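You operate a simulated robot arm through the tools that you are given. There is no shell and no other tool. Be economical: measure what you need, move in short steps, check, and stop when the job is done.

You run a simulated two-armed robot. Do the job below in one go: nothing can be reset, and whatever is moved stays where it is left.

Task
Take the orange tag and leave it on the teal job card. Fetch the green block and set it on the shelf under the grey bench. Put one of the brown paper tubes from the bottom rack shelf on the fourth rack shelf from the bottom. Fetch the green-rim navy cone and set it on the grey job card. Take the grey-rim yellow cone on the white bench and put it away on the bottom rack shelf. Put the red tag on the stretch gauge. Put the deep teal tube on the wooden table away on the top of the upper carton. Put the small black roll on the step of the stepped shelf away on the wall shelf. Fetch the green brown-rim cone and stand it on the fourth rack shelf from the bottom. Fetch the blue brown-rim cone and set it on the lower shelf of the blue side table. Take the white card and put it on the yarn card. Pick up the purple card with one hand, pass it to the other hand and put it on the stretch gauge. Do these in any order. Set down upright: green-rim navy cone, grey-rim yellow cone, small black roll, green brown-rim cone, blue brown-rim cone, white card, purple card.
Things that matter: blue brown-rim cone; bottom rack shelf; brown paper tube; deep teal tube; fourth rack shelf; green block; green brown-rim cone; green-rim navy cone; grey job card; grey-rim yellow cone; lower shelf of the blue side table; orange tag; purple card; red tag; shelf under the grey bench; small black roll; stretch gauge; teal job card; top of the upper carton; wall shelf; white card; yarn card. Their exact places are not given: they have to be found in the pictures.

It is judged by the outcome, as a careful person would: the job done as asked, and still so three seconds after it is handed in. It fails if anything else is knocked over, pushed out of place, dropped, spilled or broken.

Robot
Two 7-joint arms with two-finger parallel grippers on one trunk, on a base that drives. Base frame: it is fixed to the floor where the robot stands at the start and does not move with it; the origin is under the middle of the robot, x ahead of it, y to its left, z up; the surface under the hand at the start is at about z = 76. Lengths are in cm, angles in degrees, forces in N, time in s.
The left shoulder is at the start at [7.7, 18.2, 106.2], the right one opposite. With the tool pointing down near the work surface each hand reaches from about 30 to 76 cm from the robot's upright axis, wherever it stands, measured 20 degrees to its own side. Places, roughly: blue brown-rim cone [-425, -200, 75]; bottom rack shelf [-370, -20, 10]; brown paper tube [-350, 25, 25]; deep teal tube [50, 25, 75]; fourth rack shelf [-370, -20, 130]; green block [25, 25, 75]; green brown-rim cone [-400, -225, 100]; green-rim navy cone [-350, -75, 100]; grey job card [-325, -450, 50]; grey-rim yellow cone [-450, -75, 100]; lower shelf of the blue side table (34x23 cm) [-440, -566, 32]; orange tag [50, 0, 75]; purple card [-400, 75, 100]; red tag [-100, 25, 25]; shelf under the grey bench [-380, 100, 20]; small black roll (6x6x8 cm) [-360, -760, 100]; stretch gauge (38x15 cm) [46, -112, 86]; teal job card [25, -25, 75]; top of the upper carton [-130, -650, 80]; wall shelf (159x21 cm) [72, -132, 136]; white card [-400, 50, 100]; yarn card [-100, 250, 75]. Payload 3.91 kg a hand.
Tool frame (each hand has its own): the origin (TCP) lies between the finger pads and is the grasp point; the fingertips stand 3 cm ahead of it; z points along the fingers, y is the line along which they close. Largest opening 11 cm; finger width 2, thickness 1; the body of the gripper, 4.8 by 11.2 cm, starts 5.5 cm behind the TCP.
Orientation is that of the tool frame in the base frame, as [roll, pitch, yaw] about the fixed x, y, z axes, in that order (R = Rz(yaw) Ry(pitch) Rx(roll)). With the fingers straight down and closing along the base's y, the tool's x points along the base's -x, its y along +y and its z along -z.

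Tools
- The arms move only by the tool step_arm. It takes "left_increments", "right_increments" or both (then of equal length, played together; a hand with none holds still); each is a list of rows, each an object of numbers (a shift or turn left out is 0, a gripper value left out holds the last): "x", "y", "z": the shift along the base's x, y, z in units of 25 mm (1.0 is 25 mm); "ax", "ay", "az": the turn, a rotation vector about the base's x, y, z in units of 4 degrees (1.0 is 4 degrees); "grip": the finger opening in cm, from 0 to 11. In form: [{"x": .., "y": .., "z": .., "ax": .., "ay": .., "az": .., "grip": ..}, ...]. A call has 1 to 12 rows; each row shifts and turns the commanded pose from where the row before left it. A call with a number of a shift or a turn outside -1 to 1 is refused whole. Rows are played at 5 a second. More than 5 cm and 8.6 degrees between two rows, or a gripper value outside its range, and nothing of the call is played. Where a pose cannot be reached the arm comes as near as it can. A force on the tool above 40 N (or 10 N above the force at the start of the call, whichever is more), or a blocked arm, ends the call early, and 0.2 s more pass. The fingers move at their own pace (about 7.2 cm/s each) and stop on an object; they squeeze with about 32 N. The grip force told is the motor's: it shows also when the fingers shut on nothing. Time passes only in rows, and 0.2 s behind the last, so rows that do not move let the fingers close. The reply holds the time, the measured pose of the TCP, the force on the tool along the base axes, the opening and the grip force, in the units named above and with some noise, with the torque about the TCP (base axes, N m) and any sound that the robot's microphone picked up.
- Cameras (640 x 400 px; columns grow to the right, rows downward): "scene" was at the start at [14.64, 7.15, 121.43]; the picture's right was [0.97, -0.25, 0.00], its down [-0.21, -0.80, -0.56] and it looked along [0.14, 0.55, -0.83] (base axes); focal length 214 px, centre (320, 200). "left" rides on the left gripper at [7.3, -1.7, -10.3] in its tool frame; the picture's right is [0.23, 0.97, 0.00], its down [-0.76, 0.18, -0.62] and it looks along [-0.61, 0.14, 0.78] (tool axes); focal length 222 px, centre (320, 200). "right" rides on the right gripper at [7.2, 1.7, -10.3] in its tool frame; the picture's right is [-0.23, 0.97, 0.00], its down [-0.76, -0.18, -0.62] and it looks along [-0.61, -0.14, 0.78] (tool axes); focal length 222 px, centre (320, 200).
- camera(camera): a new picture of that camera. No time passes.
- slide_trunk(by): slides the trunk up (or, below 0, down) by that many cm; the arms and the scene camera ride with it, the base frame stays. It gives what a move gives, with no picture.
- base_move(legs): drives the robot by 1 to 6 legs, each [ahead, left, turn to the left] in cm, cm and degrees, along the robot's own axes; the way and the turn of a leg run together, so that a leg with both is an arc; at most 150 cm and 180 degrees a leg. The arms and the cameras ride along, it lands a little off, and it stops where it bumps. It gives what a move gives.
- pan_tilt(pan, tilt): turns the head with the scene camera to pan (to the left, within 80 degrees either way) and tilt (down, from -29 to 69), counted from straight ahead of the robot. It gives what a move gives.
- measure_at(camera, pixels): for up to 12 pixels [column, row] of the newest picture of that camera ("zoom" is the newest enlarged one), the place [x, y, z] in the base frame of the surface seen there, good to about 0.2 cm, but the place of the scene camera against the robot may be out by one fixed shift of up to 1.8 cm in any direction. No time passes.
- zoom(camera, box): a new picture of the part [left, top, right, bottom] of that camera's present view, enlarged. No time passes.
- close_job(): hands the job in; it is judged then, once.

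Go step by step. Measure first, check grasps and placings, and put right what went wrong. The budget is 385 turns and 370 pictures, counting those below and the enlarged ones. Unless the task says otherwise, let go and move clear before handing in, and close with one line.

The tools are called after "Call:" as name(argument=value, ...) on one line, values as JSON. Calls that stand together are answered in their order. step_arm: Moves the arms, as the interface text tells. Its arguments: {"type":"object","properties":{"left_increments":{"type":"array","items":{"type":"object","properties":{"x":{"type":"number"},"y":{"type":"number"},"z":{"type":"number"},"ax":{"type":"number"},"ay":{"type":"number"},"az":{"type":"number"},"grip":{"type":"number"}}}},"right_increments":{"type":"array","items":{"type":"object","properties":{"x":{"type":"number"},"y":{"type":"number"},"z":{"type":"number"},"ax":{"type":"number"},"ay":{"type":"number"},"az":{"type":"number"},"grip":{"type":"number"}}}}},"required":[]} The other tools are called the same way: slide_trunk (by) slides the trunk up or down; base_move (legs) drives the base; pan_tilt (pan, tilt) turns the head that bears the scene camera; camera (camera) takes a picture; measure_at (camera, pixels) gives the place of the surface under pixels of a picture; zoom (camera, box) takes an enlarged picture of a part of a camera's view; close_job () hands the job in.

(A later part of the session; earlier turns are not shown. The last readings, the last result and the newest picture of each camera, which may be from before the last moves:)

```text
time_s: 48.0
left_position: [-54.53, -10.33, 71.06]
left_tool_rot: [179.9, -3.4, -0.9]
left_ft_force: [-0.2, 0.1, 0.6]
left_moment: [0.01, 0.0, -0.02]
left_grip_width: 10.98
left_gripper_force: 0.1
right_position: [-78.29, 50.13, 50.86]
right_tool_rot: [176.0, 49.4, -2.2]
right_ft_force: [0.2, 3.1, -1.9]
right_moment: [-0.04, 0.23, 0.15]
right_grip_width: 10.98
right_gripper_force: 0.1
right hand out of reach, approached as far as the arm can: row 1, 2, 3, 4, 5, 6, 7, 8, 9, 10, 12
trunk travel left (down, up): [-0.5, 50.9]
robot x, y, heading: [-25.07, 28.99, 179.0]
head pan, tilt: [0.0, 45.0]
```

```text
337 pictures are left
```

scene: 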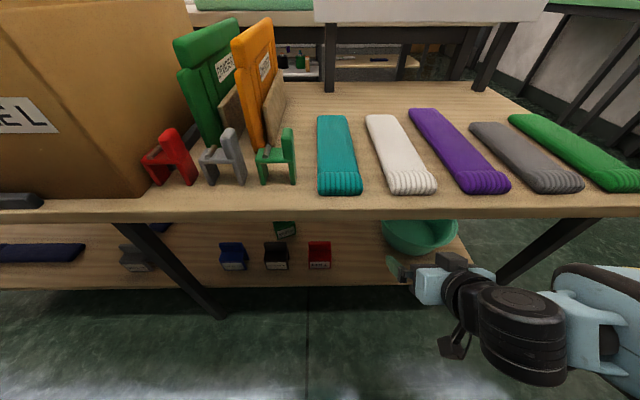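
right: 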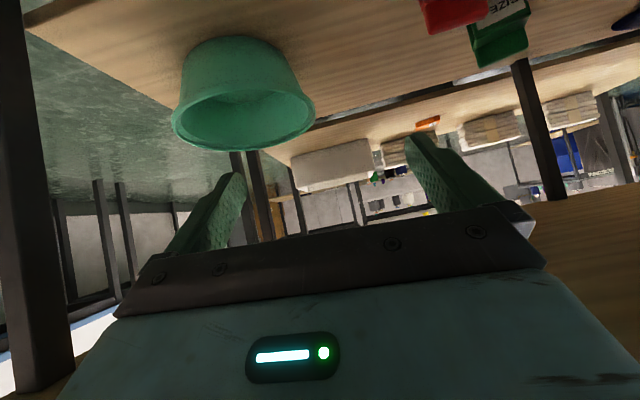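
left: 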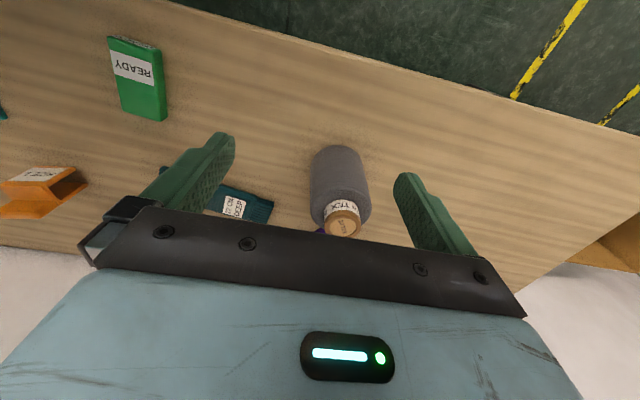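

The hand is tilted ~49° in front of the shelf, near the basin. Back off and shift left to line up with the tag, then lower.

Call:
base_move(legs=[[-10, 20, 0.9]])

Call:
step_arm(right_increments=[{"z": -1, "x": -0.3}, {"z": -1, "x": -0.3}, {"z": -1, "x": -0.3}, {"z": -1, "x": -0.2}, {"z": -1}, {"z": -1}, {"z": -1}])

Call:
camera(camera="right")

Call:
camera(camera="scene")

```text
time_s: 50.5
left_position: [-43.94, -30.95, 71.11]
left_tool_rot: [180.0, -3.6, 0.2]
left_ft_force: [-0.2, 0.1, 0.8]
left_moment: [-0.01, -0.02, -0.02]
left_grip_width: 11.0
left_gripper_force: 0.2
right_position: [-68.35, 29.42, 50.09]
right_tool_rot: [178.2, 48.2, 0.8]
right_ft_force: [-0.2, -0.3, 0.2]
right_moment: [-0.04, -0.01, 0.03]
right_grip_width: 11.0
right_gripper_force: 0.0
trunk travel left (down, up): [-0.5, 50.9]
robot x, y, heading: [-15.1, 8.5, -179.8]
head pan, tilt: [0.0, 45.0]
```

```text
time_s: 52.0
left_position: [-43.98, -31.02, 71.13]
left_tool_rot: [179.9, -3.5, 0.3]
left_ft_force: [0.3, 0.4, 0.2]
left_moment: [0.01, -0.01, 0.02]
left_grip_width: 11.01
left_gripper_force: 0.1
right_position: [-69.93, 30.66, 48.99]
right_tool_rot: [178.7, 47.7, 0.9]
right_ft_force: [-0.3, 0.0, 0.3]
right_moment: [-0.03, 0.0, 0.02]
right_grip_width: 11.02
right_gripper_force: 0.2
right hand out of reach, approached as far as the arm can: row 1, 2, 3, 4, 5, 6, 7
trunk travel left (down, up): [-0.5, 50.9]
robot x, y, heading: [-15.32, 8.92, -180.1]
head pan, tilt: [0.0, 45.0]
```

```text
336 pictures are left
```

right: 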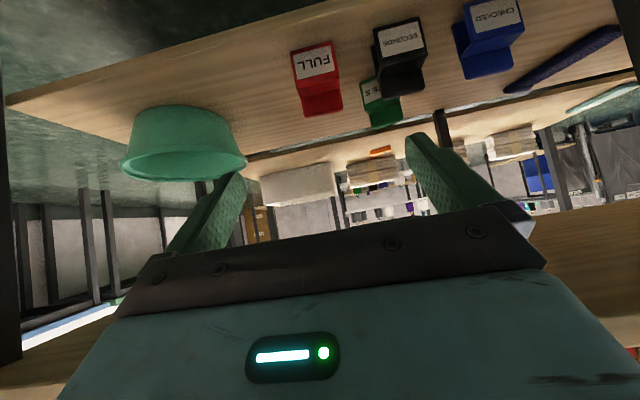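

```text
335 pictures are left
```

scene: 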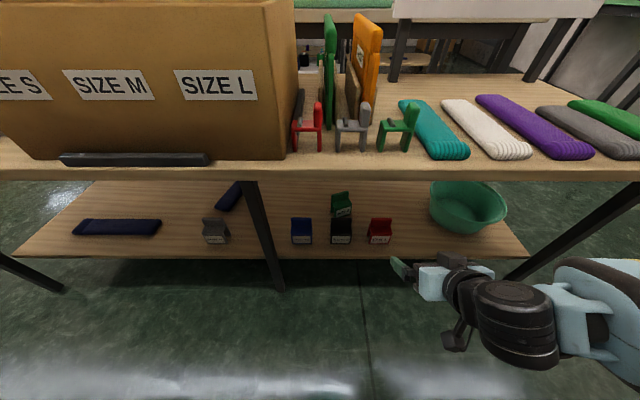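

Straight down is out of reach at this distance; try diagonally forward and down, staying in front of the tag.

Call:
step_arm(right_increments=[{"z": -1, "x": -1}, {"z": -1, "x": -1}, {"z": -1, "x": -1}, {"z": -1, "x": -1}, {"z": -1}])

Call:
measure_at(camera="scene", pixels=[[380, 233], [368, 222], [391, 222], [380, 220], [380, 250], [400, 235], [440, 230], [435, 200], [505, 210], [430, 250], [340, 235], [470, 258]])

Call:
camera(camera="right")

```text
time_s: 53.2
left_position: [-43.88, -31.04, 71.1]
left_tool_rot: [179.9, -3.5, 0.2]
left_ft_force: [0.0, -0.6, 0.0]
left_moment: [0.02, -0.01, 0.0]
left_grip_width: 11.01
left_gripper_force: 0.1
right_position: [-77.62, 34.57, 43.91]
right_tool_rot: [177.7, 48.1, 1.4]
right_ft_force: [-0.7, -0.9, 0.6]
right_moment: [-0.02, -0.03, 0.0]
right_grip_width: 11.0
right_gripper_force: 0.1
right hand out of reach, approached as far as the arm can: row 1, 2, 3, 4, 5
trunk travel left (down, up): [-0.5, 50.9]
robot x, y, heading: [-15.28, 9.03, -180.0]
head pan, tilt: [0.0, 45.0]
```

```text
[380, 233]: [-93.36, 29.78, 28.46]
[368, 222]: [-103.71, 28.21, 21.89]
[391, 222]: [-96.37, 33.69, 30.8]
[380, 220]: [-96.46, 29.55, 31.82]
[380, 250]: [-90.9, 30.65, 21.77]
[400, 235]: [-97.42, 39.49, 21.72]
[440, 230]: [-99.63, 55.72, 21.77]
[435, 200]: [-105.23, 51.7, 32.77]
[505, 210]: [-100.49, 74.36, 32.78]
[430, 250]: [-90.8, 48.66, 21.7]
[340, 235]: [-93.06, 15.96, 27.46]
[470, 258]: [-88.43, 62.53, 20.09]
```

```text
334 pictures are left
```

right: 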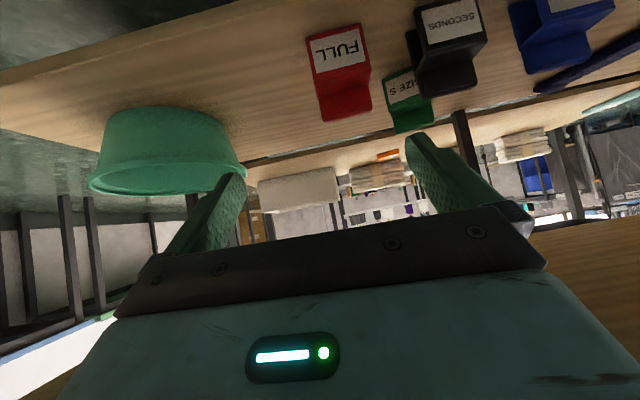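

Measured: tag front x≈−93.4, top z≈31.8, y≈30. The tilt seems to limit the arm; I'll reduce the tilt to about 38° and test going lower in front of the shelf.

Call:
step_arm(right_increments=[{"x": 0.6, "ay": -1}, {"x": 0.6, "ay": -1}, {"x": 0.6, "y": -0.5, "ay": -0.5}, {"z": -1, "y": -0.5}, {"z": -1, "y": -0.5}, {"z": -1}, {"z": -1}])

```text
time_s: 54.9
left_position: [-44.02, -31.0, 71.16]
left_tool_rot: [179.9, -3.4, 0.1]
left_ft_force: [-0.2, 0.5, 0.1]
left_moment: [-0.05, 0.0, -0.02]
left_grip_width: 11.02
left_gripper_force: 0.0
right_position: [-73.36, 31.22, 35.47]
right_tool_rot: [177.9, 38.2, 0.5]
right_ft_force: [-1.1, 0.9, 0.0]
right_moment: [0.01, -0.02, 0.02]
right_grip_width: 11.01
right_gripper_force: 0.0
right hand out of reach, approached as far as the arm can: row 7
trunk travel left (down, up): [-0.5, 50.9]
robot x, y, heading: [-15.35, 8.54, -179.9]
head pan, tilt: [0.0, 45.0]
```

Better: reached z≈35. Continue forward and down to in front of the tag.

Call:
step_arm(right_increments=[{"x": -1, "y": -0.2}, {"x": -1, "y": -0.2}, {"x": -0.5, "z": -0.5}, {"z": -1}, {"z": -1}])

Call:
camera(camera="right")

Call:
camera(camera="scene")

```text
time_s: 56.0
left_position: [-43.99, -31.1, 71.01]
left_tool_rot: [179.9, -3.4, 0.2]
left_ft_force: [-0.5, -0.9, -0.3]
left_moment: [-0.01, 0.01, 0.02]
left_grip_width: 11.01
left_gripper_force: 0.0
right_position: [-79.63, 30.32, 29.19]
right_tool_rot: [178.0, 38.2, 0.7]
right_ft_force: [0.3, -0.3, 0.4]
right_moment: [0.0, 0.02, -0.01]
right_grip_width: 11.0
right_gripper_force: 0.1
trunk travel left (down, up): [-0.5, 50.9]
robot x, y, heading: [-15.37, 8.65, -180.1]
head pan, tilt: [0.0, 45.0]
```

```text
333 pictures are left
```

right: 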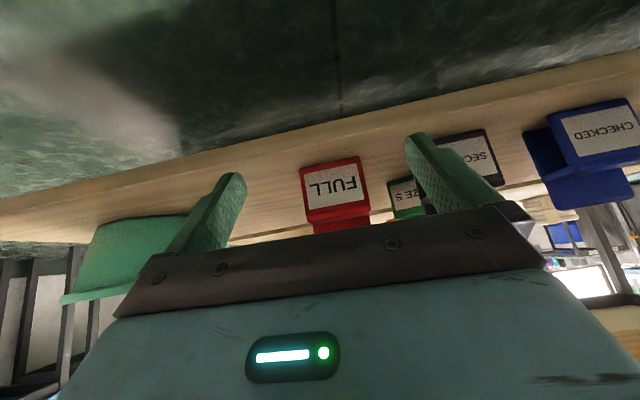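

```text
332 pictures are left
```

scene: 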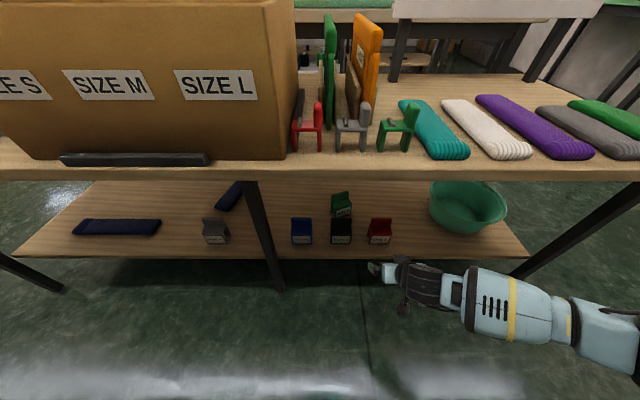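

Reach is fine now. Measure the tag from the right camera.

Call:
measure_at(camera="right", pixels=[[304, 178], [362, 165], [309, 205], [367, 195], [340, 225], [335, 185], [435, 150], [450, 160], [400, 195], [180, 230], [490, 150]])

Call:
zoom(camera="right", box=[200, 110, 520, 260])

```text
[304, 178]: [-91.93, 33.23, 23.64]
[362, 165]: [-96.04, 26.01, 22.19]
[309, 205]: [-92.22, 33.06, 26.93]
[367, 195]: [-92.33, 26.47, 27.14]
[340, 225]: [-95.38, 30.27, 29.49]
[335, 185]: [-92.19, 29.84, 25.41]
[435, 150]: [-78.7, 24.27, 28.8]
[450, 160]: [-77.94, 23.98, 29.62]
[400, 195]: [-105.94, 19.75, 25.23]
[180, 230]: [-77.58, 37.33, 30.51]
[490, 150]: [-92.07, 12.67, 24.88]
```

```text
2.00 times, centred on (360, 185) of right
```

zoom: 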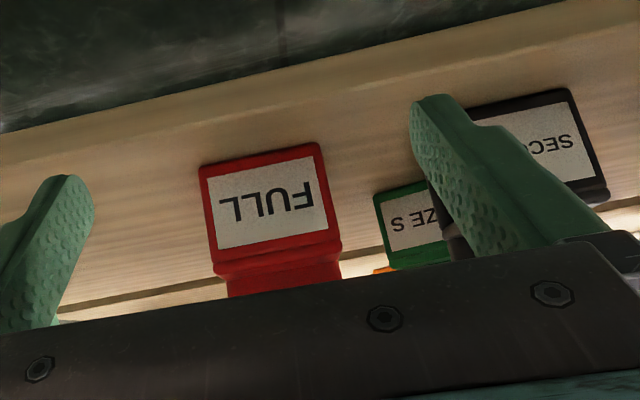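

Tag spans y 26.3–33.3, front at x≈−92.2; the neighbours are clear of the fingers. Advance to (−94.5,29.8,27.5).

Call:
step_arm(right_increments=[{"x": -1, "y": -0.2, "z": -0.1}, {"x": -1, "z": -0.1}, {"x": -1, "z": -0.1}, {"x": -1, "z": -0.1}, {"x": -1, "z": -0.1}, {"x": -0.9, "z": -0.1}])

Call:
camera(camera="right")

```text
time_s: 57.5
left_position: [-44.06, -31.09, 71.07]
left_tool_rot: [179.9, -3.5, 0.2]
left_ft_force: [0.7, -0.5, -1.2]
left_moment: [0.01, 0.0, 0.0]
left_grip_width: 11.01
left_gripper_force: 0.1
right_position: [-94.53, 29.9, 27.91]
right_tool_rot: [178.1, 38.2, 0.6]
right_ft_force: [0.2, -0.4, 0.1]
right_moment: [-0.04, 0.01, -0.02]
right_grip_width: 10.98
right_gripper_force: 0.0
trunk travel left (down, up): [-0.5, 50.9]
robot x, y, heading: [-15.17, 8.77, -179.9]
head pan, tilt: [0.0, 45.0]
```

```text
330 pictures are left
```

right: 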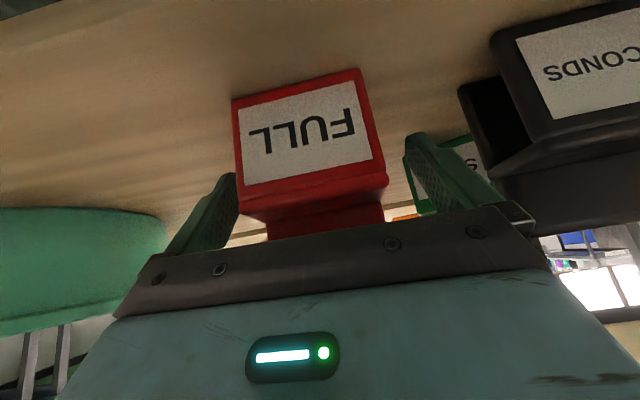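

Tag sits between the fingers. Close, then lift slightly.

Call:
step_arm(right_increments=[{"grip": 5}, {"grip": 5}, {}, {}, {"z": 0.5}, {"z": 0.5}])

Call:
camera(camera="right")

```text
time_s: 58.9
left_position: [-43.95, -31.07, 71.2]
left_tool_rot: [179.9, -3.5, 0.2]
left_ft_force: [0.5, -0.1, -1.0]
left_moment: [0.04, 0.0, 0.0]
left_grip_width: 11.0
left_gripper_force: 0.0
right_position: [-94.41, 29.81, 30.25]
right_tool_rot: [178.1, 38.2, 0.7]
right_ft_force: [0.1, -0.9, -1.1]
right_moment: [0.06, -0.02, -0.02]
right_grip_width: 7.46
right_gripper_force: 31.9
trunk travel left (down, up): [-0.5, 50.9]
robot x, y, heading: [-15.54, 8.59, -179.9]
head pan, tilt: [0.0, 45.0]
```

```text
329 pictures are left
```

right: 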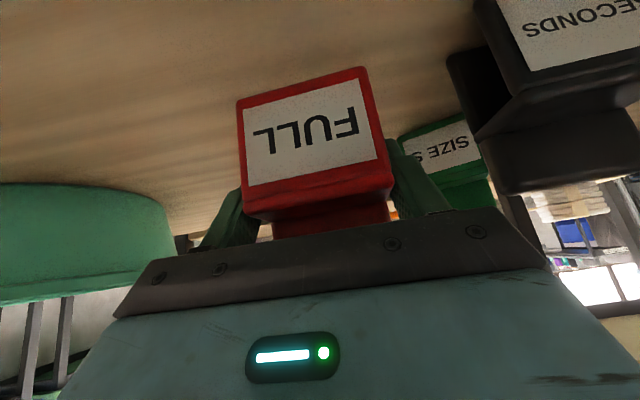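

Held. Withdraw toward the robot, then raise the trunk.

Call:
step_arm(right_increments=[{"x": 1}, {"x": 1}, {"x": 1}, {"x": 1}, {"x": 1}, {"x": 1}, {"x": 1, "z": 0.5}, {"x": 1, "z": 0.5}, {"x": 1, "z": 0.5}, {"x": 0.7, "z": 0.5}, {"x": 0.7, "z": 0.5}])

Call:
slide_trunk(by=36)

Call:
camera(camera="scene")

```text
time_s: 61.2
left_position: [-44.02, -31.07, 71.07]
left_tool_rot: [180.0, -3.5, 0.2]
left_ft_force: [0.1, 0.0, 0.6]
left_moment: [-0.04, -0.02, -0.02]
left_grip_width: 11.01
left_gripper_force: 0.1
right_position: [-69.8, 33.95, 38.2]
right_tool_rot: [178.1, 37.8, 0.7]
right_ft_force: [0.5, -0.2, -1.3]
right_moment: [0.02, 0.01, 0.01]
right_grip_width: 7.45
right_gripper_force: 32.4
right hand out of reach, approached as far as the arm can: row 8, 9, 10
trunk travel left (down, up): [-0.5, 50.9]
robot x, y, heading: [-15.42, 8.79, -179.8]
head pan, tilt: [0.0, 45.0]
```

```text
time_s: 64.8
left_position: [-43.98, -31.03, 107.02]
left_tool_rot: [-180.0, -3.5, 0.1]
left_ft_force: [0.9, -0.3, -0.2]
left_moment: [0.04, 0.01, -0.04]
left_grip_width: 10.99
left_gripper_force: 0.0
right_position: [-69.76, 33.79, 74.07]
right_tool_rot: [178.0, 38.1, 0.7]
right_ft_force: [1.1, -0.9, -0.8]
right_moment: [-0.01, 0.0, 0.01]
right_grip_width: 7.46
right_gripper_force: 31.7
trunk travel left (down, up): [-36.5, 14.9]
robot x, y, heading: [-15.41, 8.43, -179.9]
head pan, tilt: [0.0, 45.0]
```

```text
328 pictures are left
```

scene: 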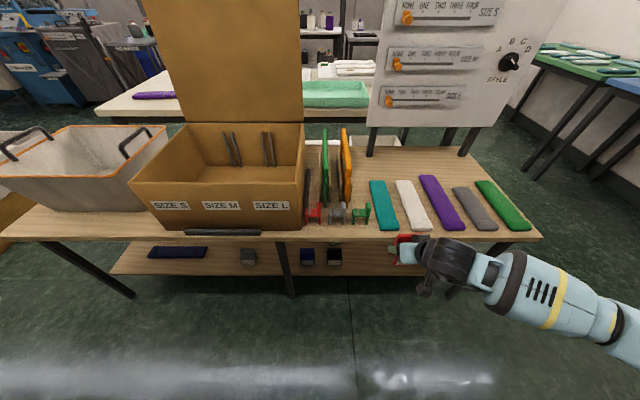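

Raise and straighten the hand, then drive to open floor facing the stretch gauge bench.

Call:
step_arm(right_increments=[{"z": 1, "x": 0.4, "ay": -0.8}, {"z": 1, "x": 0.4, "ay": -0.8}, {"z": 1, "x": 0.4, "ay": -0.8}, {"z": 1, "x": 0.4, "ay": -0.8}, {"z": 1, "ay": -0.8}, {"z": 1, "ay": -0.8}, {"z": 1, "ay": -0.8}, {"z": 1, "ay": -0.8}, {"z": 1, "ay": -0.8}, {"z": 1, "ay": -0.8}, {"z": 1, "ay": -0.8}, {"z": 1, "ay": -0.7}])

Call:
base_move(legs=[[0, 75, 0], [35, 35, 0], [0, 0, -180]])

Call:
camera(camera="scene")

Call:
camera(camera="right")

```text
time_s: 67.3
left_position: [-43.99, -30.96, 107.09]
left_tool_rot: [179.9, -3.4, 0.2]
left_ft_force: [-0.1, -0.5, 0.1]
left_moment: [-0.01, -0.01, -0.01]
left_grip_width: 11.01
left_gripper_force: 0.0
right_position: [-65.88, 33.78, 104.21]
right_tool_rot: [177.7, 0.1, 0.5]
right_ft_force: [-1.1, 0.5, -0.2]
right_moment: [0.02, 0.02, 0.01]
right_grip_width: 7.43
right_gripper_force: 32.2
trunk travel left (down, up): [-36.5, 14.9]
robot x, y, heading: [-15.71, 8.7, -179.7]
head pan, tilt: [0.0, 45.0]
```

```text
time_s: 84.8
left_position: [-22.33, -60.13, 107.15]
left_tool_rot: [179.9, -3.5, -178.0]
left_ft_force: [-0.3, 0.6, 0.7]
left_moment: [-0.01, 0.0, 0.0]
left_grip_width: 11.0
left_gripper_force: 0.0
right_position: [1.53, -124.22, 104.06]
right_tool_rot: [177.7, 0.1, -177.9]
right_ft_force: [1.0, 0.0, 0.0]
right_moment: [-0.01, -0.03, -0.01]
right_grip_width: 7.47
right_gripper_force: 31.9
trunk travel left (down, up): [-36.5, 14.9]
robot x, y, heading: [-49.77, -100.89, 1.9]
head pan, tilt: [0.0, 45.0]
```

```text
327 pictures are left
```

scene: 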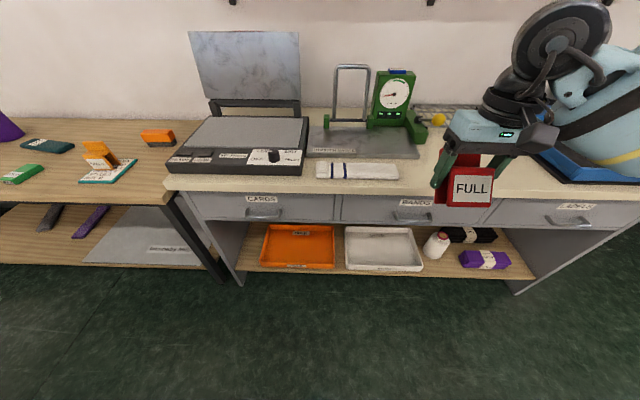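

```text
326 pictures are left
```

right: 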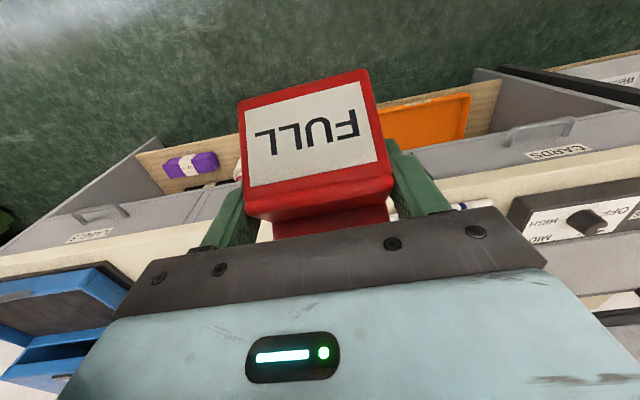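

The gauge's grey base plate spans about (310–420, 130–158) with the dial frame behind. Zoom and measure it.

Call:
zoom(camera="scene", box=[280, 50, 472, 190])

Call:
measure_at(camera="zoom", pixels=[[90, 350], [470, 360], [105, 270], [270, 310], [200, 290], [350, 310], [430, 270], [480, 310], [150, 245], [185, 335], [240, 250], [300, 335]])

```text
2.86 times, centred on (376, 120) of scene
```

zoom: 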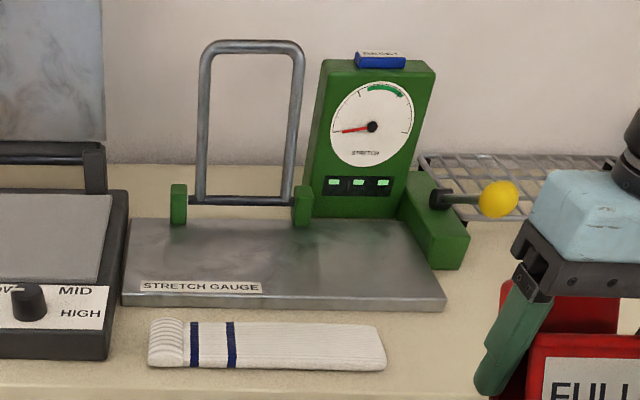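

```text
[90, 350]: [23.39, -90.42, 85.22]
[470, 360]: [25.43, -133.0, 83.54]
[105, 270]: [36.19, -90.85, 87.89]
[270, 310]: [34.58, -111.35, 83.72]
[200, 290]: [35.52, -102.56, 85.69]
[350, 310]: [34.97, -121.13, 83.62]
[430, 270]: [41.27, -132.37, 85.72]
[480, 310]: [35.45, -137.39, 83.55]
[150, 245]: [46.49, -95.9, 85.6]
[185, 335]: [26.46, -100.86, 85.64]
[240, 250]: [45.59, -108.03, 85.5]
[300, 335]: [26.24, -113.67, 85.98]
```

Call:
measure_at(camera="zoom", pixels=[[180, 215], [302, 220], [355, 212], [438, 255], [440, 268], [465, 250], [405, 225], [495, 200], [200, 205], [260, 205], [350, 230], [385, 240]])

```text
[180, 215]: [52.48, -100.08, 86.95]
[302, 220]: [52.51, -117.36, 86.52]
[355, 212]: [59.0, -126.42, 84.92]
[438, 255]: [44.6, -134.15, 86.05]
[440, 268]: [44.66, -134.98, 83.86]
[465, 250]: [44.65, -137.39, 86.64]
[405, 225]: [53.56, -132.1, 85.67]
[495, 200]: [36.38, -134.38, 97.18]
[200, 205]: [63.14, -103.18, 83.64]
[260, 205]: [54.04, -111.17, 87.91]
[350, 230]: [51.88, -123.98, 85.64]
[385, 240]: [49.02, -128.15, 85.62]
```

Plate is free over x 36–51, y −96…−131 at z≈86. I'll set the red tag near (43,−103), tilting the hand again so it stands level. Drive closer first.

Call:
base_move(legs=[[34, 19, -1.9]])

Call:
step_arm(right_increments=[{"ay": -1}, {"ay": -1}, {"ay": -1}, {"ay": -1}, {"ay": -1}, {"ay": -1}, {"ay": -1}, {"ay": -1}, {"ay": -1}, {"ay": -0.5}])

Call:
camera(camera="right")

Call:
camera(camera="scene")

```text
time_s: 87.2
left_position: [12.47, -41.81, 106.97]
left_tool_rot: [179.8, -3.4, 179.7]
left_ft_force: [1.1, -0.5, 0.2]
left_moment: [-0.01, 0.0, -0.01]
left_grip_width: 11.0
left_gripper_force: 0.0
right_position: [33.92, -106.76, 104.1]
right_tool_rot: [177.8, 0.2, 179.9]
right_ft_force: [0.1, -0.2, 0.0]
right_moment: [0.0, 0.0, -0.02]
right_grip_width: 7.45
right_gripper_force: 31.6
trunk travel left (down, up): [-36.5, 14.9]
robot x, y, heading: [-16.37, -81.39, -0.2]
head pan, tilt: [0.0, 45.0]
```

```text
time_s: 89.5
left_position: [12.48, -41.79, 107.09]
left_tool_rot: [179.8, -3.5, 179.7]
left_ft_force: [0.4, 0.3, 0.5]
left_moment: [0.01, -0.02, -0.03]
left_grip_width: 11.0
left_gripper_force: 0.0
right_position: [33.78, -106.77, 104.16]
right_tool_rot: [177.7, 38.2, -180.0]
right_ft_force: [0.7, -0.3, 0.1]
right_moment: [0.0, 0.0, -0.02]
right_grip_width: 7.45
right_gripper_force: 32.0
trunk travel left (down, up): [-36.5, 14.9]
robot x, y, heading: [-16.62, -81.51, -0.6]
head pan, tilt: [0.0, 45.0]
```

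```text
324 pictures are left
```

right: 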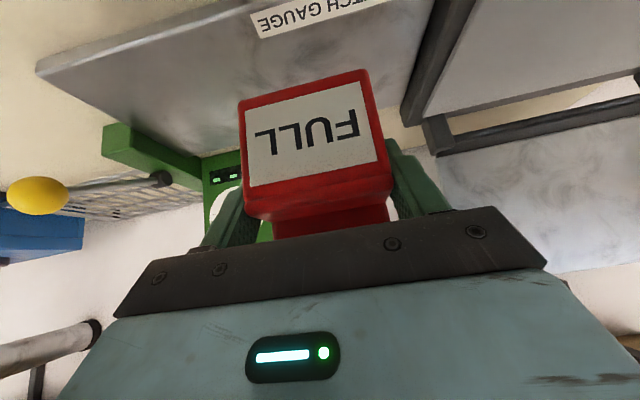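

```text
323 pictures are left
```

scene: 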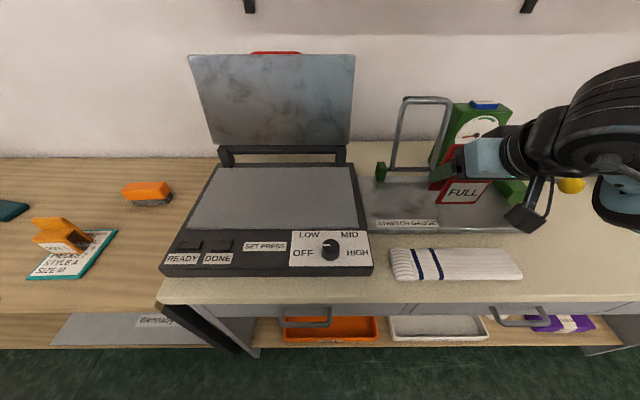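

Tag is level again. Move forward over the plate at (43,−104) and down to z≈95.

Call:
step_arm(right_increments=[{"x": 1, "y": 0.3}, {"x": 1, "y": 0.3}, {"x": 1, "y": 0.3}, {"x": 0.7, "y": 0.2}, {"z": -1}, {"z": -1}, {"z": -1}, {"z": -0.5}])

Call:
camera(camera="right")

Call:
zoom(camera="scene", box=[360, 80, 600, 250])

```text
time_s: 91.2
left_position: [12.43, -41.78, 107.18]
left_tool_rot: [179.9, -3.5, 179.6]
left_ft_force: [0.4, -0.8, -0.3]
left_moment: [0.02, 0.01, 0.02]
left_grip_width: 11.0
left_gripper_force: 0.2
right_position: [43.13, -104.01, 95.37]
right_tool_rot: [177.8, 38.2, -179.9]
right_ft_force: [-0.2, -0.1, 0.0]
right_moment: [0.04, -0.02, 0.01]
right_grip_width: 7.43
right_gripper_force: 32.1
trunk travel left (down, up): [-36.5, 14.9]
robot x, y, heading: [-16.52, -81.08, -0.4]
head pan, tilt: [0.0, 45.0]
```

```text
322 pictures are left
```

right: 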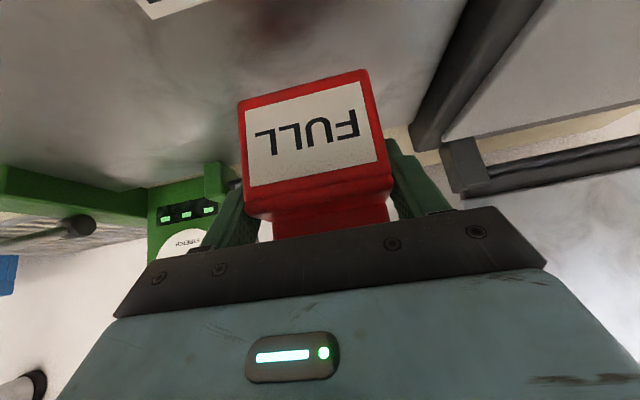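

```text
2.35 times, centred on (480, 165) of scene
```

zoom: 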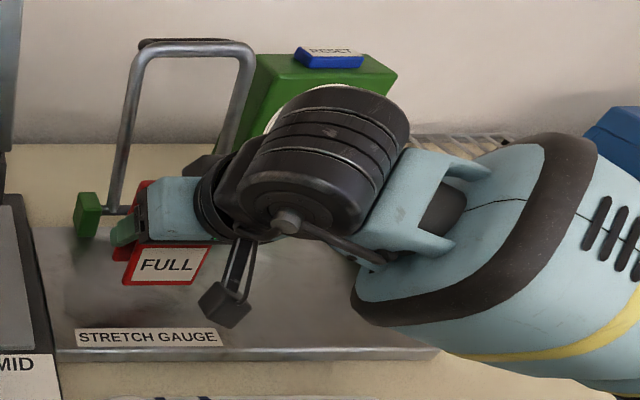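

Lower slowly to contact near z≈92.

Call:
step_arm(right_increments=[{"z": -0.4}, {"z": -0.4}, {"z": -0.2}, {"z": -0.1}, {"z": -0.1}, {"z": -0.1}, {"z": -0.1}])

Call:
zoom(camera="right", box=[160, 0, 480, 230])

```text
time_s: 92.8
left_position: [12.45, -41.77, 107.08]
left_tool_rot: [179.9, -3.6, 179.8]
left_ft_force: [0.0, 0.5, 0.2]
left_moment: [0.03, 0.04, 0.01]
left_grip_width: 11.02
left_gripper_force: 0.1
right_position: [42.97, -104.08, 91.89]
right_tool_rot: [177.7, 38.1, -179.9]
right_ft_force: [0.1, 0.1, 0.0]
right_moment: [-0.02, 0.03, 0.02]
right_grip_width: 7.47
right_gripper_force: 32.1
trunk travel left (down, up): [-36.5, 14.9]
robot x, y, heading: [-16.46, -81.03, -0.4]
head pan, tilt: [0.0, 45.0]
```

```text
1.74 times, centred on (320, 115) of right
```

zoom: 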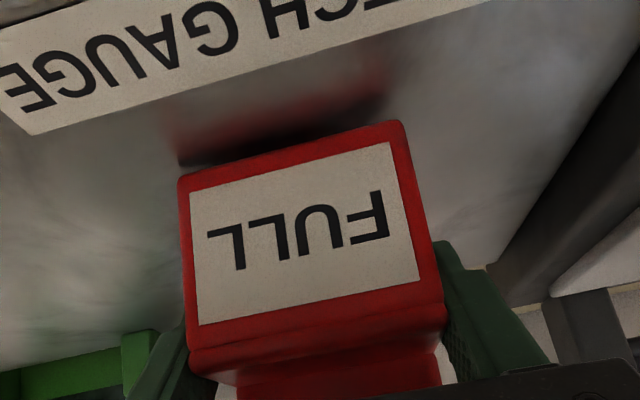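

Close but not yet touching. Continue in small steps until contact.

Call:
step_arm(right_increments=[{"z": -0.12}, {"z": -0.12}, {"z": -0.12}, {"z": -0.12}, {"z": -0.12}])

```text
time_s: 94.0
left_position: [12.35, -41.58, 107.22]
left_tool_rot: [180.0, -3.4, 179.8]
left_ft_force: [-0.7, 0.8, 0.4]
left_moment: [0.05, 0.01, -0.03]
left_grip_width: 11.0
left_gripper_force: 0.1
right_position: [43.01, -104.02, 90.79]
right_tool_rot: [177.5, 38.5, -180.0]
right_ft_force: [2.7, 4.4, 25.6]
right_moment: [-0.75, -0.02, -0.01]
right_grip_width: 7.47
right_gripper_force: 32.3
trunk travel left (down, up): [-36.5, 14.9]
robot x, y, heading: [-16.58, -81.29, -0.5]
head pan, tilt: [0.0, 45.0]
```

Contact (25 N up). Ease, open, and retreat along the finger axis.

Call:
step_arm(right_increments=[{"z": 0.12}, {"grip": 9}, {"grip": 10}, {}, {"x": -0.62, "z": 0.79}, {"x": -0.62, "z": 0.79}, {"x": -0.62, "z": 0.79}, {"x": -0.62, "z": 0.79}, {"x": -0.62, "z": 0.79}])

Call:
zoom(camera="scene", box=[360, 80, 600, 250])

```text
time_s: 96.0
left_position: [12.49, -41.77, 107.13]
left_tool_rot: [179.9, -3.3, 179.7]
left_ft_force: [-0.7, 0.0, -0.3]
left_moment: [-0.02, -0.02, -0.02]
left_grip_width: 11.0
left_gripper_force: 0.1
right_position: [35.2, -104.15, 100.55]
right_tool_rot: [177.7, 38.1, -179.9]
right_ft_force: [-0.1, 1.0, 0.1]
right_moment: [-0.01, -0.02, 0.04]
right_grip_width: 10.02
right_gripper_force: 0.0
trunk travel left (down, up): [-36.5, 14.9]
robot x, y, heading: [-16.37, -81.41, -0.2]
head pan, tilt: [0.0, 45.0]
```

```text
2.35 times, centred on (480, 165) of scene
```

zoom: 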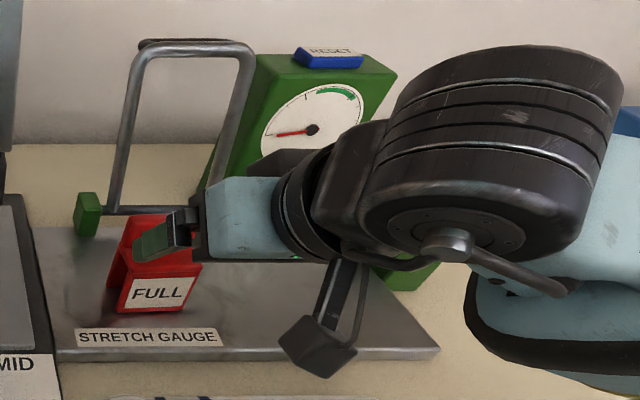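

The red tag stands on the gauge. Now straighten the hand while retreating, and go to the wooden table for the block (left) and teal tube (right).

Call:
step_arm(right_increments=[{"z": 0.5, "x": -0.5, "ay": 0.8, "grip": 11}, {"z": 0.5, "x": -0.5, "ay": 0.8}, {"z": 0.5, "x": -0.5, "ay": 0.8}, {"x": -0.5, "ay": 0.8}, {"x": -0.5, "ay": 0.8}, {"ay": 0.8}, {"ay": 0.8}, {"ay": 0.8}, {"ay": 0.8}, {"ay": 0.8}, {"ay": 0.8}, {"ay": 0.7}])

Call:
base_move(legs=[[-28, 0, 0], [0, 100, 0], [26, 0, 0]])

Call:
camera(camera="scene")

Call:
camera(camera="left")

Call:
camera(camera="right")

```text
time_s: 98.7
left_position: [12.43, -41.77, 107.04]
left_tool_rot: [179.9, -3.5, 179.7]
left_ft_force: [0.9, 0.3, -0.5]
left_moment: [0.02, 0.0, -0.01]
left_grip_width: 11.02
left_gripper_force: 0.1
right_position: [28.96, -104.04, 104.3]
right_tool_rot: [177.7, 0.1, -179.9]
right_ft_force: [0.0, -0.7, 0.1]
right_moment: [-0.01, 0.02, -0.01]
right_grip_width: 11.0
right_gripper_force: 0.1
trunk travel left (down, up): [-36.5, 14.9]
robot x, y, heading: [-16.38, -81.2, -0.6]
head pan, tilt: [0.0, 45.0]
```

```text
time_s: 110.8
left_position: [11.89, 58.49, 107.02]
left_tool_rot: [179.9, -3.5, 179.2]
left_ft_force: [0.9, 1.2, 0.3]
left_moment: [0.01, 0.03, -0.05]
left_grip_width: 10.98
left_gripper_force: 0.0
right_position: [27.62, -4.11, 104.36]
right_tool_rot: [177.7, 0.1, 179.3]
right_ft_force: [0.0, -0.6, 0.0]
right_moment: [-0.02, 0.02, -0.02]
right_grip_width: 10.98
right_gripper_force: 0.1
trunk travel left (down, up): [-36.5, 14.9]
robot x, y, heading: [-18.01, 18.96, -0.9]
head pan, tilt: [0.0, 45.0]
```

```text
318 pictures are left
```

scene: 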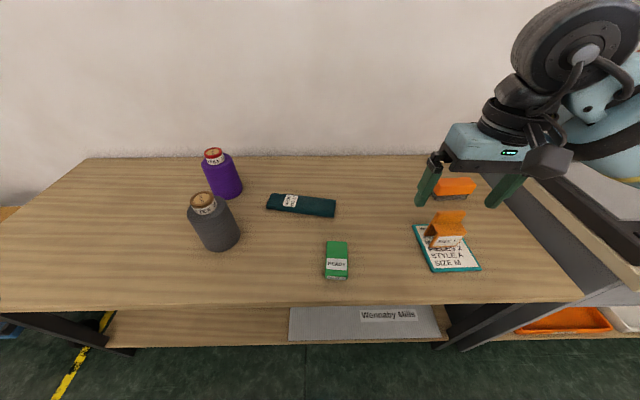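

```text
317 pictures are left
```

left: 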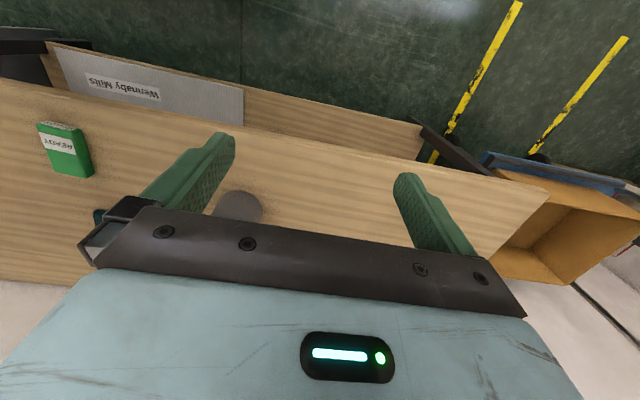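

```text
316 pictures are left
```

right: 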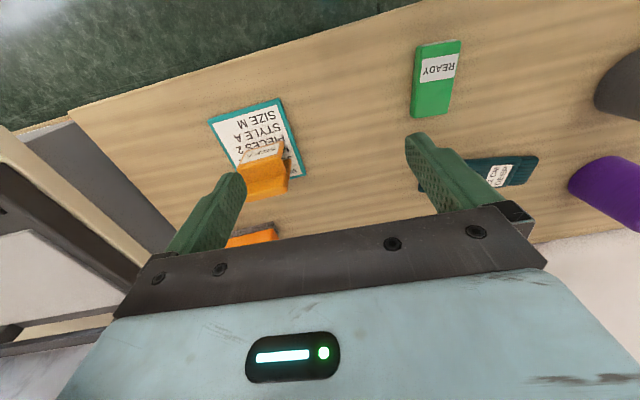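

The block (435,80) suits the right hand, the tube the left. Measure both in the right picture.

Call:
measure_at(camera="right", pixels=[[418, 48], [460, 42], [447, 115], [411, 113], [435, 80], [500, 160], [538, 157], [535, 183], [515, 170], [470, 187]])

Call:
measure_at(camera="scene", pixels=[[272, 195], [266, 206], [336, 200], [333, 215], [300, 205], [328, 242], [347, 242], [348, 273], [325, 273], [337, 252]])

```text
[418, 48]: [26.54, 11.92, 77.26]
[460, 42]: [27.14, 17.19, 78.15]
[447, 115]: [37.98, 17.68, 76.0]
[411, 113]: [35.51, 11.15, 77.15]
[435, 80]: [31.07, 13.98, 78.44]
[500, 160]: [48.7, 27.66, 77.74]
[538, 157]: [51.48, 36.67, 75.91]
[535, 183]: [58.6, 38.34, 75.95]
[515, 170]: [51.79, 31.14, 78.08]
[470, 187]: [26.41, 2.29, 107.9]
```

```text
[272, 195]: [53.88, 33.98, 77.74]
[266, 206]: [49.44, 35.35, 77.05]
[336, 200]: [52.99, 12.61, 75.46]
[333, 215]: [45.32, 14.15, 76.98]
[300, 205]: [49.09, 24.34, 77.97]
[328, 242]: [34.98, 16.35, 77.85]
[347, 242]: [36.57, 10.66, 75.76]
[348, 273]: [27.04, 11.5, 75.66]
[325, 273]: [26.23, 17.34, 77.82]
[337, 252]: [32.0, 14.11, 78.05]
```

Block centre (31.2,14.1). Move the right hand above it and descend.

Call:
step_arm(right_increments=[{"x": 0.5, "y": 0.9}, {"x": 0.5, "y": 0.9}, {"x": 0.4, "y": 0.9}, {"y": 0.9}, {"y": 0.9}, {"y": 0.9}, {"y": 0.9}, {"y": 1, "z": -1}, {"z": -1}, {"z": -1}, {"z": -1}, {"z": -1}])

Call:
camera(camera="right")

```text
time_s: 113.4
left_position: [11.88, 58.4, 107.02]
left_tool_rot: [179.9, -3.5, 179.1]
left_ft_force: [0.3, -0.9, -0.1]
left_moment: [0.02, 0.0, -0.01]
left_grip_width: 11.0
left_gripper_force: 0.1
right_position: [31.06, 14.33, 91.68]
right_tool_rot: [177.7, 0.3, 179.3]
right_ft_force: [0.2, 0.7, 0.8]
right_moment: [0.02, 0.02, -0.01]
right_grip_width: 11.03
right_gripper_force: 0.1
trunk travel left (down, up): [-36.5, 14.9]
robot x, y, heading: [-17.81, 19.0, -0.9]
head pan, tilt: [0.0, 45.0]
```

```text
315 pictures are left
```

right: 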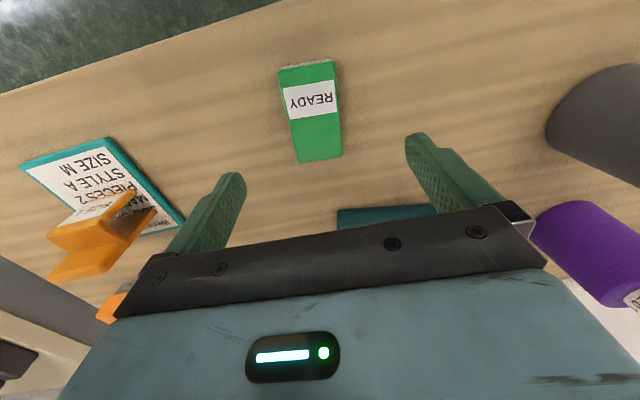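

Aligned. Descend to z≈79.3 and close.

Call:
step_arm(right_increments=[{"z": -1}, {"z": -1}, {"z": -1}, {"z": -1}, {"z": -0.9}, {"grip": 3.5}, {"grip": 3.5}, {}, {}])

Call:
camera(camera="right")

```text
time_s: 115.4
left_position: [11.78, 58.5, 107.11]
left_tool_rot: [179.9, -3.5, 179.0]
left_ft_force: [-0.3, -0.2, 0.1]
left_moment: [-0.01, 0.0, -0.02]
left_grip_width: 10.99
left_gripper_force: 0.1
right_position: [31.27, 14.33, 79.65]
right_tool_rot: [177.7, 0.2, 179.4]
right_ft_force: [-0.5, 0.4, 0.0]
right_moment: [-0.01, 0.05, -0.04]
right_grip_width: 5.51
right_gripper_force: 32.3
trunk travel left (down, up): [-36.5, 14.9]
robot x, y, heading: [-17.74, 19.18, -1.1]
head pan, tilt: [0.0, 45.0]
```

```text
314 pictures are left
```

right: 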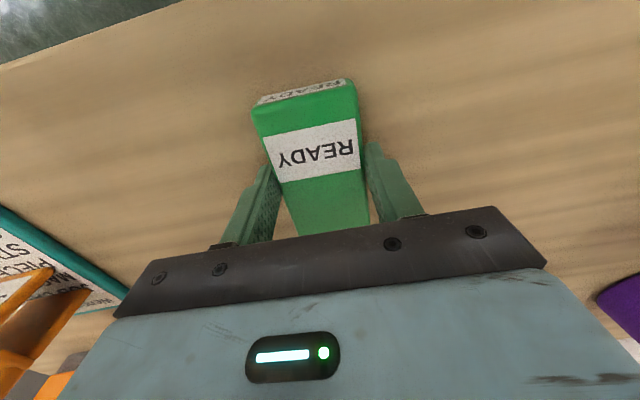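

Held. Lift and move the right hand aside; meanwhile turn the left hand by about +80°.

Call:
step_arm(right_increments=[{"z": 1}, {"z": 1}, {"z": 1}, {"z": 1}, {"z": 1}, {"z": 1, "y": -1}, {"z": 1, "y": -1}, {"z": 1, "y": -1}, {"z": 1, "y": -1}, {"z": 1, "y": -1}, {"y": -1}, {"y": -1}], left_increments=[{"az": 1, "x": 0.3}, {"az": 1, "x": 0.3}, {"az": 1, "x": 0.5}, {"az": 1, "x": 0.5}, {"az": 1, "x": 0.5}, {"az": 1, "x": 0.5}, {"az": 1, "x": 0.5}, {"az": 1, "x": 0.5}, {"az": 1, "x": 0.5}, {"az": 1, "x": 0.5}, {"az": 1, "x": 0.5}, {"az": 1, "x": 0.5}])

Call:
step_arm(left_increments=[{"x": 0.8, "y": -1, "az": 1}, {"x": 0.8, "y": -1, "az": 1}, {"x": 0.8, "y": -1, "az": 1}, {"x": 0.8, "y": -1, "az": 1}, {"x": 0.8, "y": -1, "az": 1}, {"x": 0.8, "y": -1, "az": 1}, {"x": 0.8, "y": -1, "az": 1}, {"x": 0.8, "y": -1, "az": 1}, {"x": 0.8, "y": -1}, {"x": 0.8, "y": -1}, {"x": 0.7, "y": -1}])

Call:
camera(camera="left")

Call:
camera(camera="scene")

```text
time_s: 118.0
left_position: [25.71, 58.37, 107.24]
left_tool_rot: [179.8, -3.3, -133.0]
left_ft_force: [0.4, 0.1, 0.2]
left_moment: [0.04, 0.01, 0.03]
left_grip_width: 11.01
left_gripper_force: 0.0
right_position: [31.04, -3.22, 104.31]
right_tool_rot: [177.7, 0.1, 179.4]
right_ft_force: [-0.1, 0.0, -0.9]
right_moment: [0.0, 0.0, 0.01]
right_grip_width: 5.51
right_gripper_force: 31.7
trunk travel left (down, up): [-36.5, 14.9]
robot x, y, heading: [-17.7, 19.34, -0.9]
head pan, tilt: [0.0, 45.0]
```

```text
time_s: 120.4
left_position: [41.24, 39.26, 106.9]
left_tool_rot: [-179.9, -3.5, -100.9]
left_ft_force: [0.6, -0.4, -0.6]
left_moment: [0.0, -0.02, 0.04]
left_grip_width: 10.99
left_gripper_force: 0.1
left hand out of reach, approached as far as the arm can: row 8, 9, 10, 11
right_position: [31.03, -3.14, 104.33]
right_tool_rot: [177.7, 0.2, 179.2]
right_ft_force: [-0.4, -1.6, -1.4]
right_moment: [-0.01, -0.01, -0.02]
right_grip_width: 5.55
right_gripper_force: 32.3
trunk travel left (down, up): [-36.5, 14.9]
robot x, y, heading: [-17.78, 19.35, -1.1]
head pan, tilt: [0.0, 45.0]
```

```text
313 pictures are left
```

left: 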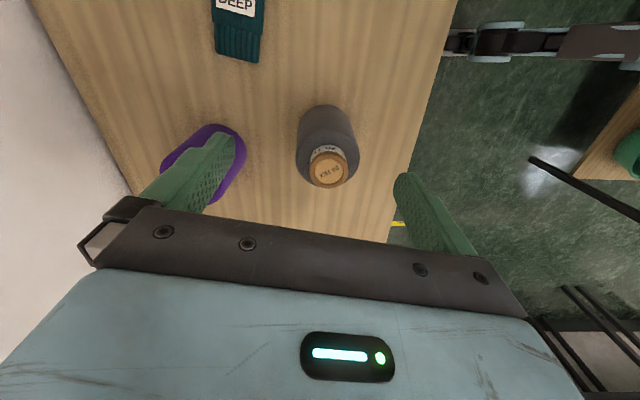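

```text
312 pictures are left
```

scene: 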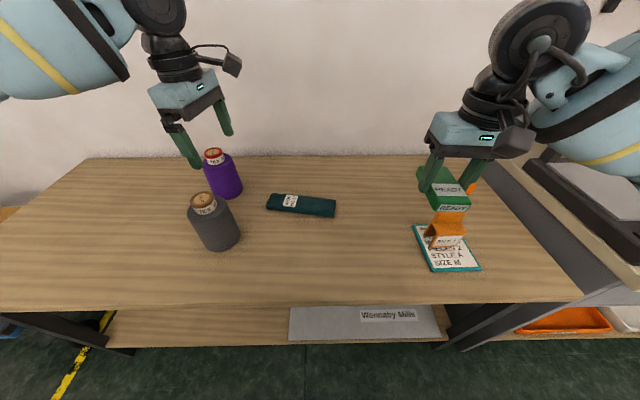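

The left wrist runs out reaching inward; I'll shift the base to the right so the tube lies on the left hand's own side.

Call:
base_move(legs=[[4, -12, 1]])

Call:
step_arm(left_increments=[{"x": 0.5, "y": -0.5, "ay": 0}, {"x": 0.5, "y": -0.4}, {"x": 0.3, "y": 0}])

Call:
camera(camera="left")

```text
time_s: 122.1
left_position: [44.76, 28.18, 106.84]
left_tool_rot: [179.9, -3.6, -99.8]
left_ft_force: [0.1, 0.6, 0.6]
left_moment: [-0.01, -0.01, 0.02]
left_grip_width: 10.98
left_gripper_force: 0.0
right_position: [35.42, -14.45, 104.48]
right_tool_rot: [177.7, 0.3, -179.6]
right_ft_force: [1.0, 0.5, -1.7]
right_moment: [0.02, 0.0, -0.02]
right_grip_width: 5.52
right_gripper_force: 31.9
trunk travel left (down, up): [-36.5, 14.9]
robot x, y, heading: [-13.51, 7.08, 0.1]
head pan, tilt: [0.0, 45.0]
```

```text
time_s: 122.9
left_position: [44.73, 28.16, 106.8]
left_tool_rot: [179.9, -3.4, -99.8]
left_ft_force: [-0.4, 0.9, -0.2]
left_moment: [0.0, 0.0, 0.0]
left_grip_width: 11.0
left_gripper_force: 0.0
left hand out of reach, approached as far as the arm can: row 1, 2, 3
right_position: [35.32, -14.49, 104.48]
right_tool_rot: [177.7, 0.2, -179.5]
right_ft_force: [-0.4, 0.1, -1.6]
right_moment: [0.03, -0.02, -0.01]
right_grip_width: 5.55
right_gripper_force: 32.4
trunk travel left (down, up): [-36.5, 14.9]
robot x, y, heading: [-13.28, 6.94, -0.2]
head pan, tilt: [0.0, 45.0]
```

```text
311 pictures are left
```

left: 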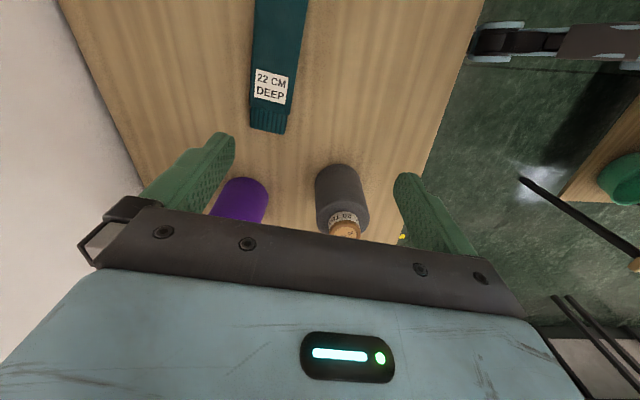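

Call:
step_arm(left_increments=[{"z": -1}, {"z": -1}, {"z": -1}, {"z": -1}, {"x": 0.5, "y": -0.4}, {"x": 0.5, "y": -0.4}, {"x": 0.5, "y": -0.4}])

```text
time_s: 124.5
left_position: [46.12, 27.34, 96.77]
left_tool_rot: [-179.9, -3.5, -99.6]
left_ft_force: [0.8, 1.3, 0.2]
left_moment: [0.01, 0.03, 0.0]
left_grip_width: 11.0
left_gripper_force: 0.0
left hand out of reach, approached as far as the arm can: row 6, 7
right_position: [35.47, -14.4, 104.35]
right_tool_rot: [177.8, 0.1, -179.6]
right_ft_force: [-0.3, -0.1, -1.5]
right_moment: [0.02, 0.08, -0.01]
right_grip_width: 5.52
right_gripper_force: 32.0
trunk travel left (down, up): [-36.5, 14.9]
robot x, y, heading: [-13.89, 7.08, 0.1]
head pan, tilt: [0.0, 45.0]
```

Only about 4 cm forward is missing; I'll nudge the base forward and look.

Call:
base_move(legs=[[4.5, -1, 0]])

Call:
camera(camera="left")

```text
time_s: 125.4
left_position: [50.72, 26.28, 96.72]
left_tool_rot: [180.0, -3.6, -99.5]
left_ft_force: [1.0, -0.9, -0.7]
left_moment: [0.02, 0.02, 0.0]
left_grip_width: 11.0
left_gripper_force: 0.1
right_position: [39.85, -15.36, 104.38]
right_tool_rot: [177.7, 0.2, -179.6]
right_ft_force: [0.0, -0.6, -1.6]
right_moment: [0.01, 0.0, 0.02]
right_grip_width: 5.56
right_gripper_force: 31.7
trunk travel left (down, up): [-36.5, 14.9]
robot x, y, heading: [-8.97, 5.73, 0.2]
head pan, tilt: [0.0, 45.0]
```

```text
310 pictures are left
```

left: 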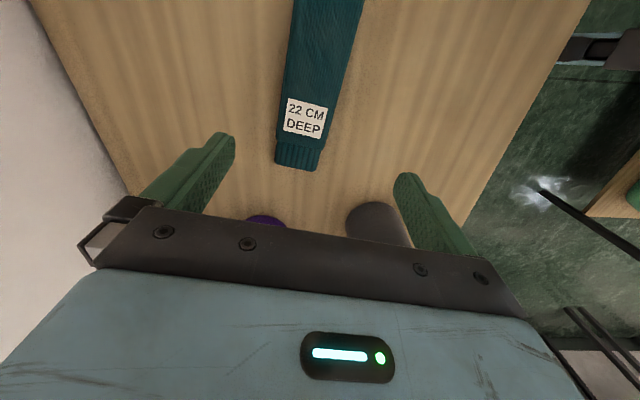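

Call:
measure_at(camera="left", pixels=[[305, 117], [283, 120], [325, 126], [277, 162], [318, 168], [285, 90], [340, 90], [305, 40], [355, 40], [330, 40]])

```text
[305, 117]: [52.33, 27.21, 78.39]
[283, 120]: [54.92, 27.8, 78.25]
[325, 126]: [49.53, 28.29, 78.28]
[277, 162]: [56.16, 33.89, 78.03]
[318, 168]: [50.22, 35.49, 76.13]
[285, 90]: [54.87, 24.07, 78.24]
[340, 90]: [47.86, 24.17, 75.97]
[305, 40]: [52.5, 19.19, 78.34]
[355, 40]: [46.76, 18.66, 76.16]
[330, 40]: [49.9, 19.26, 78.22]
```

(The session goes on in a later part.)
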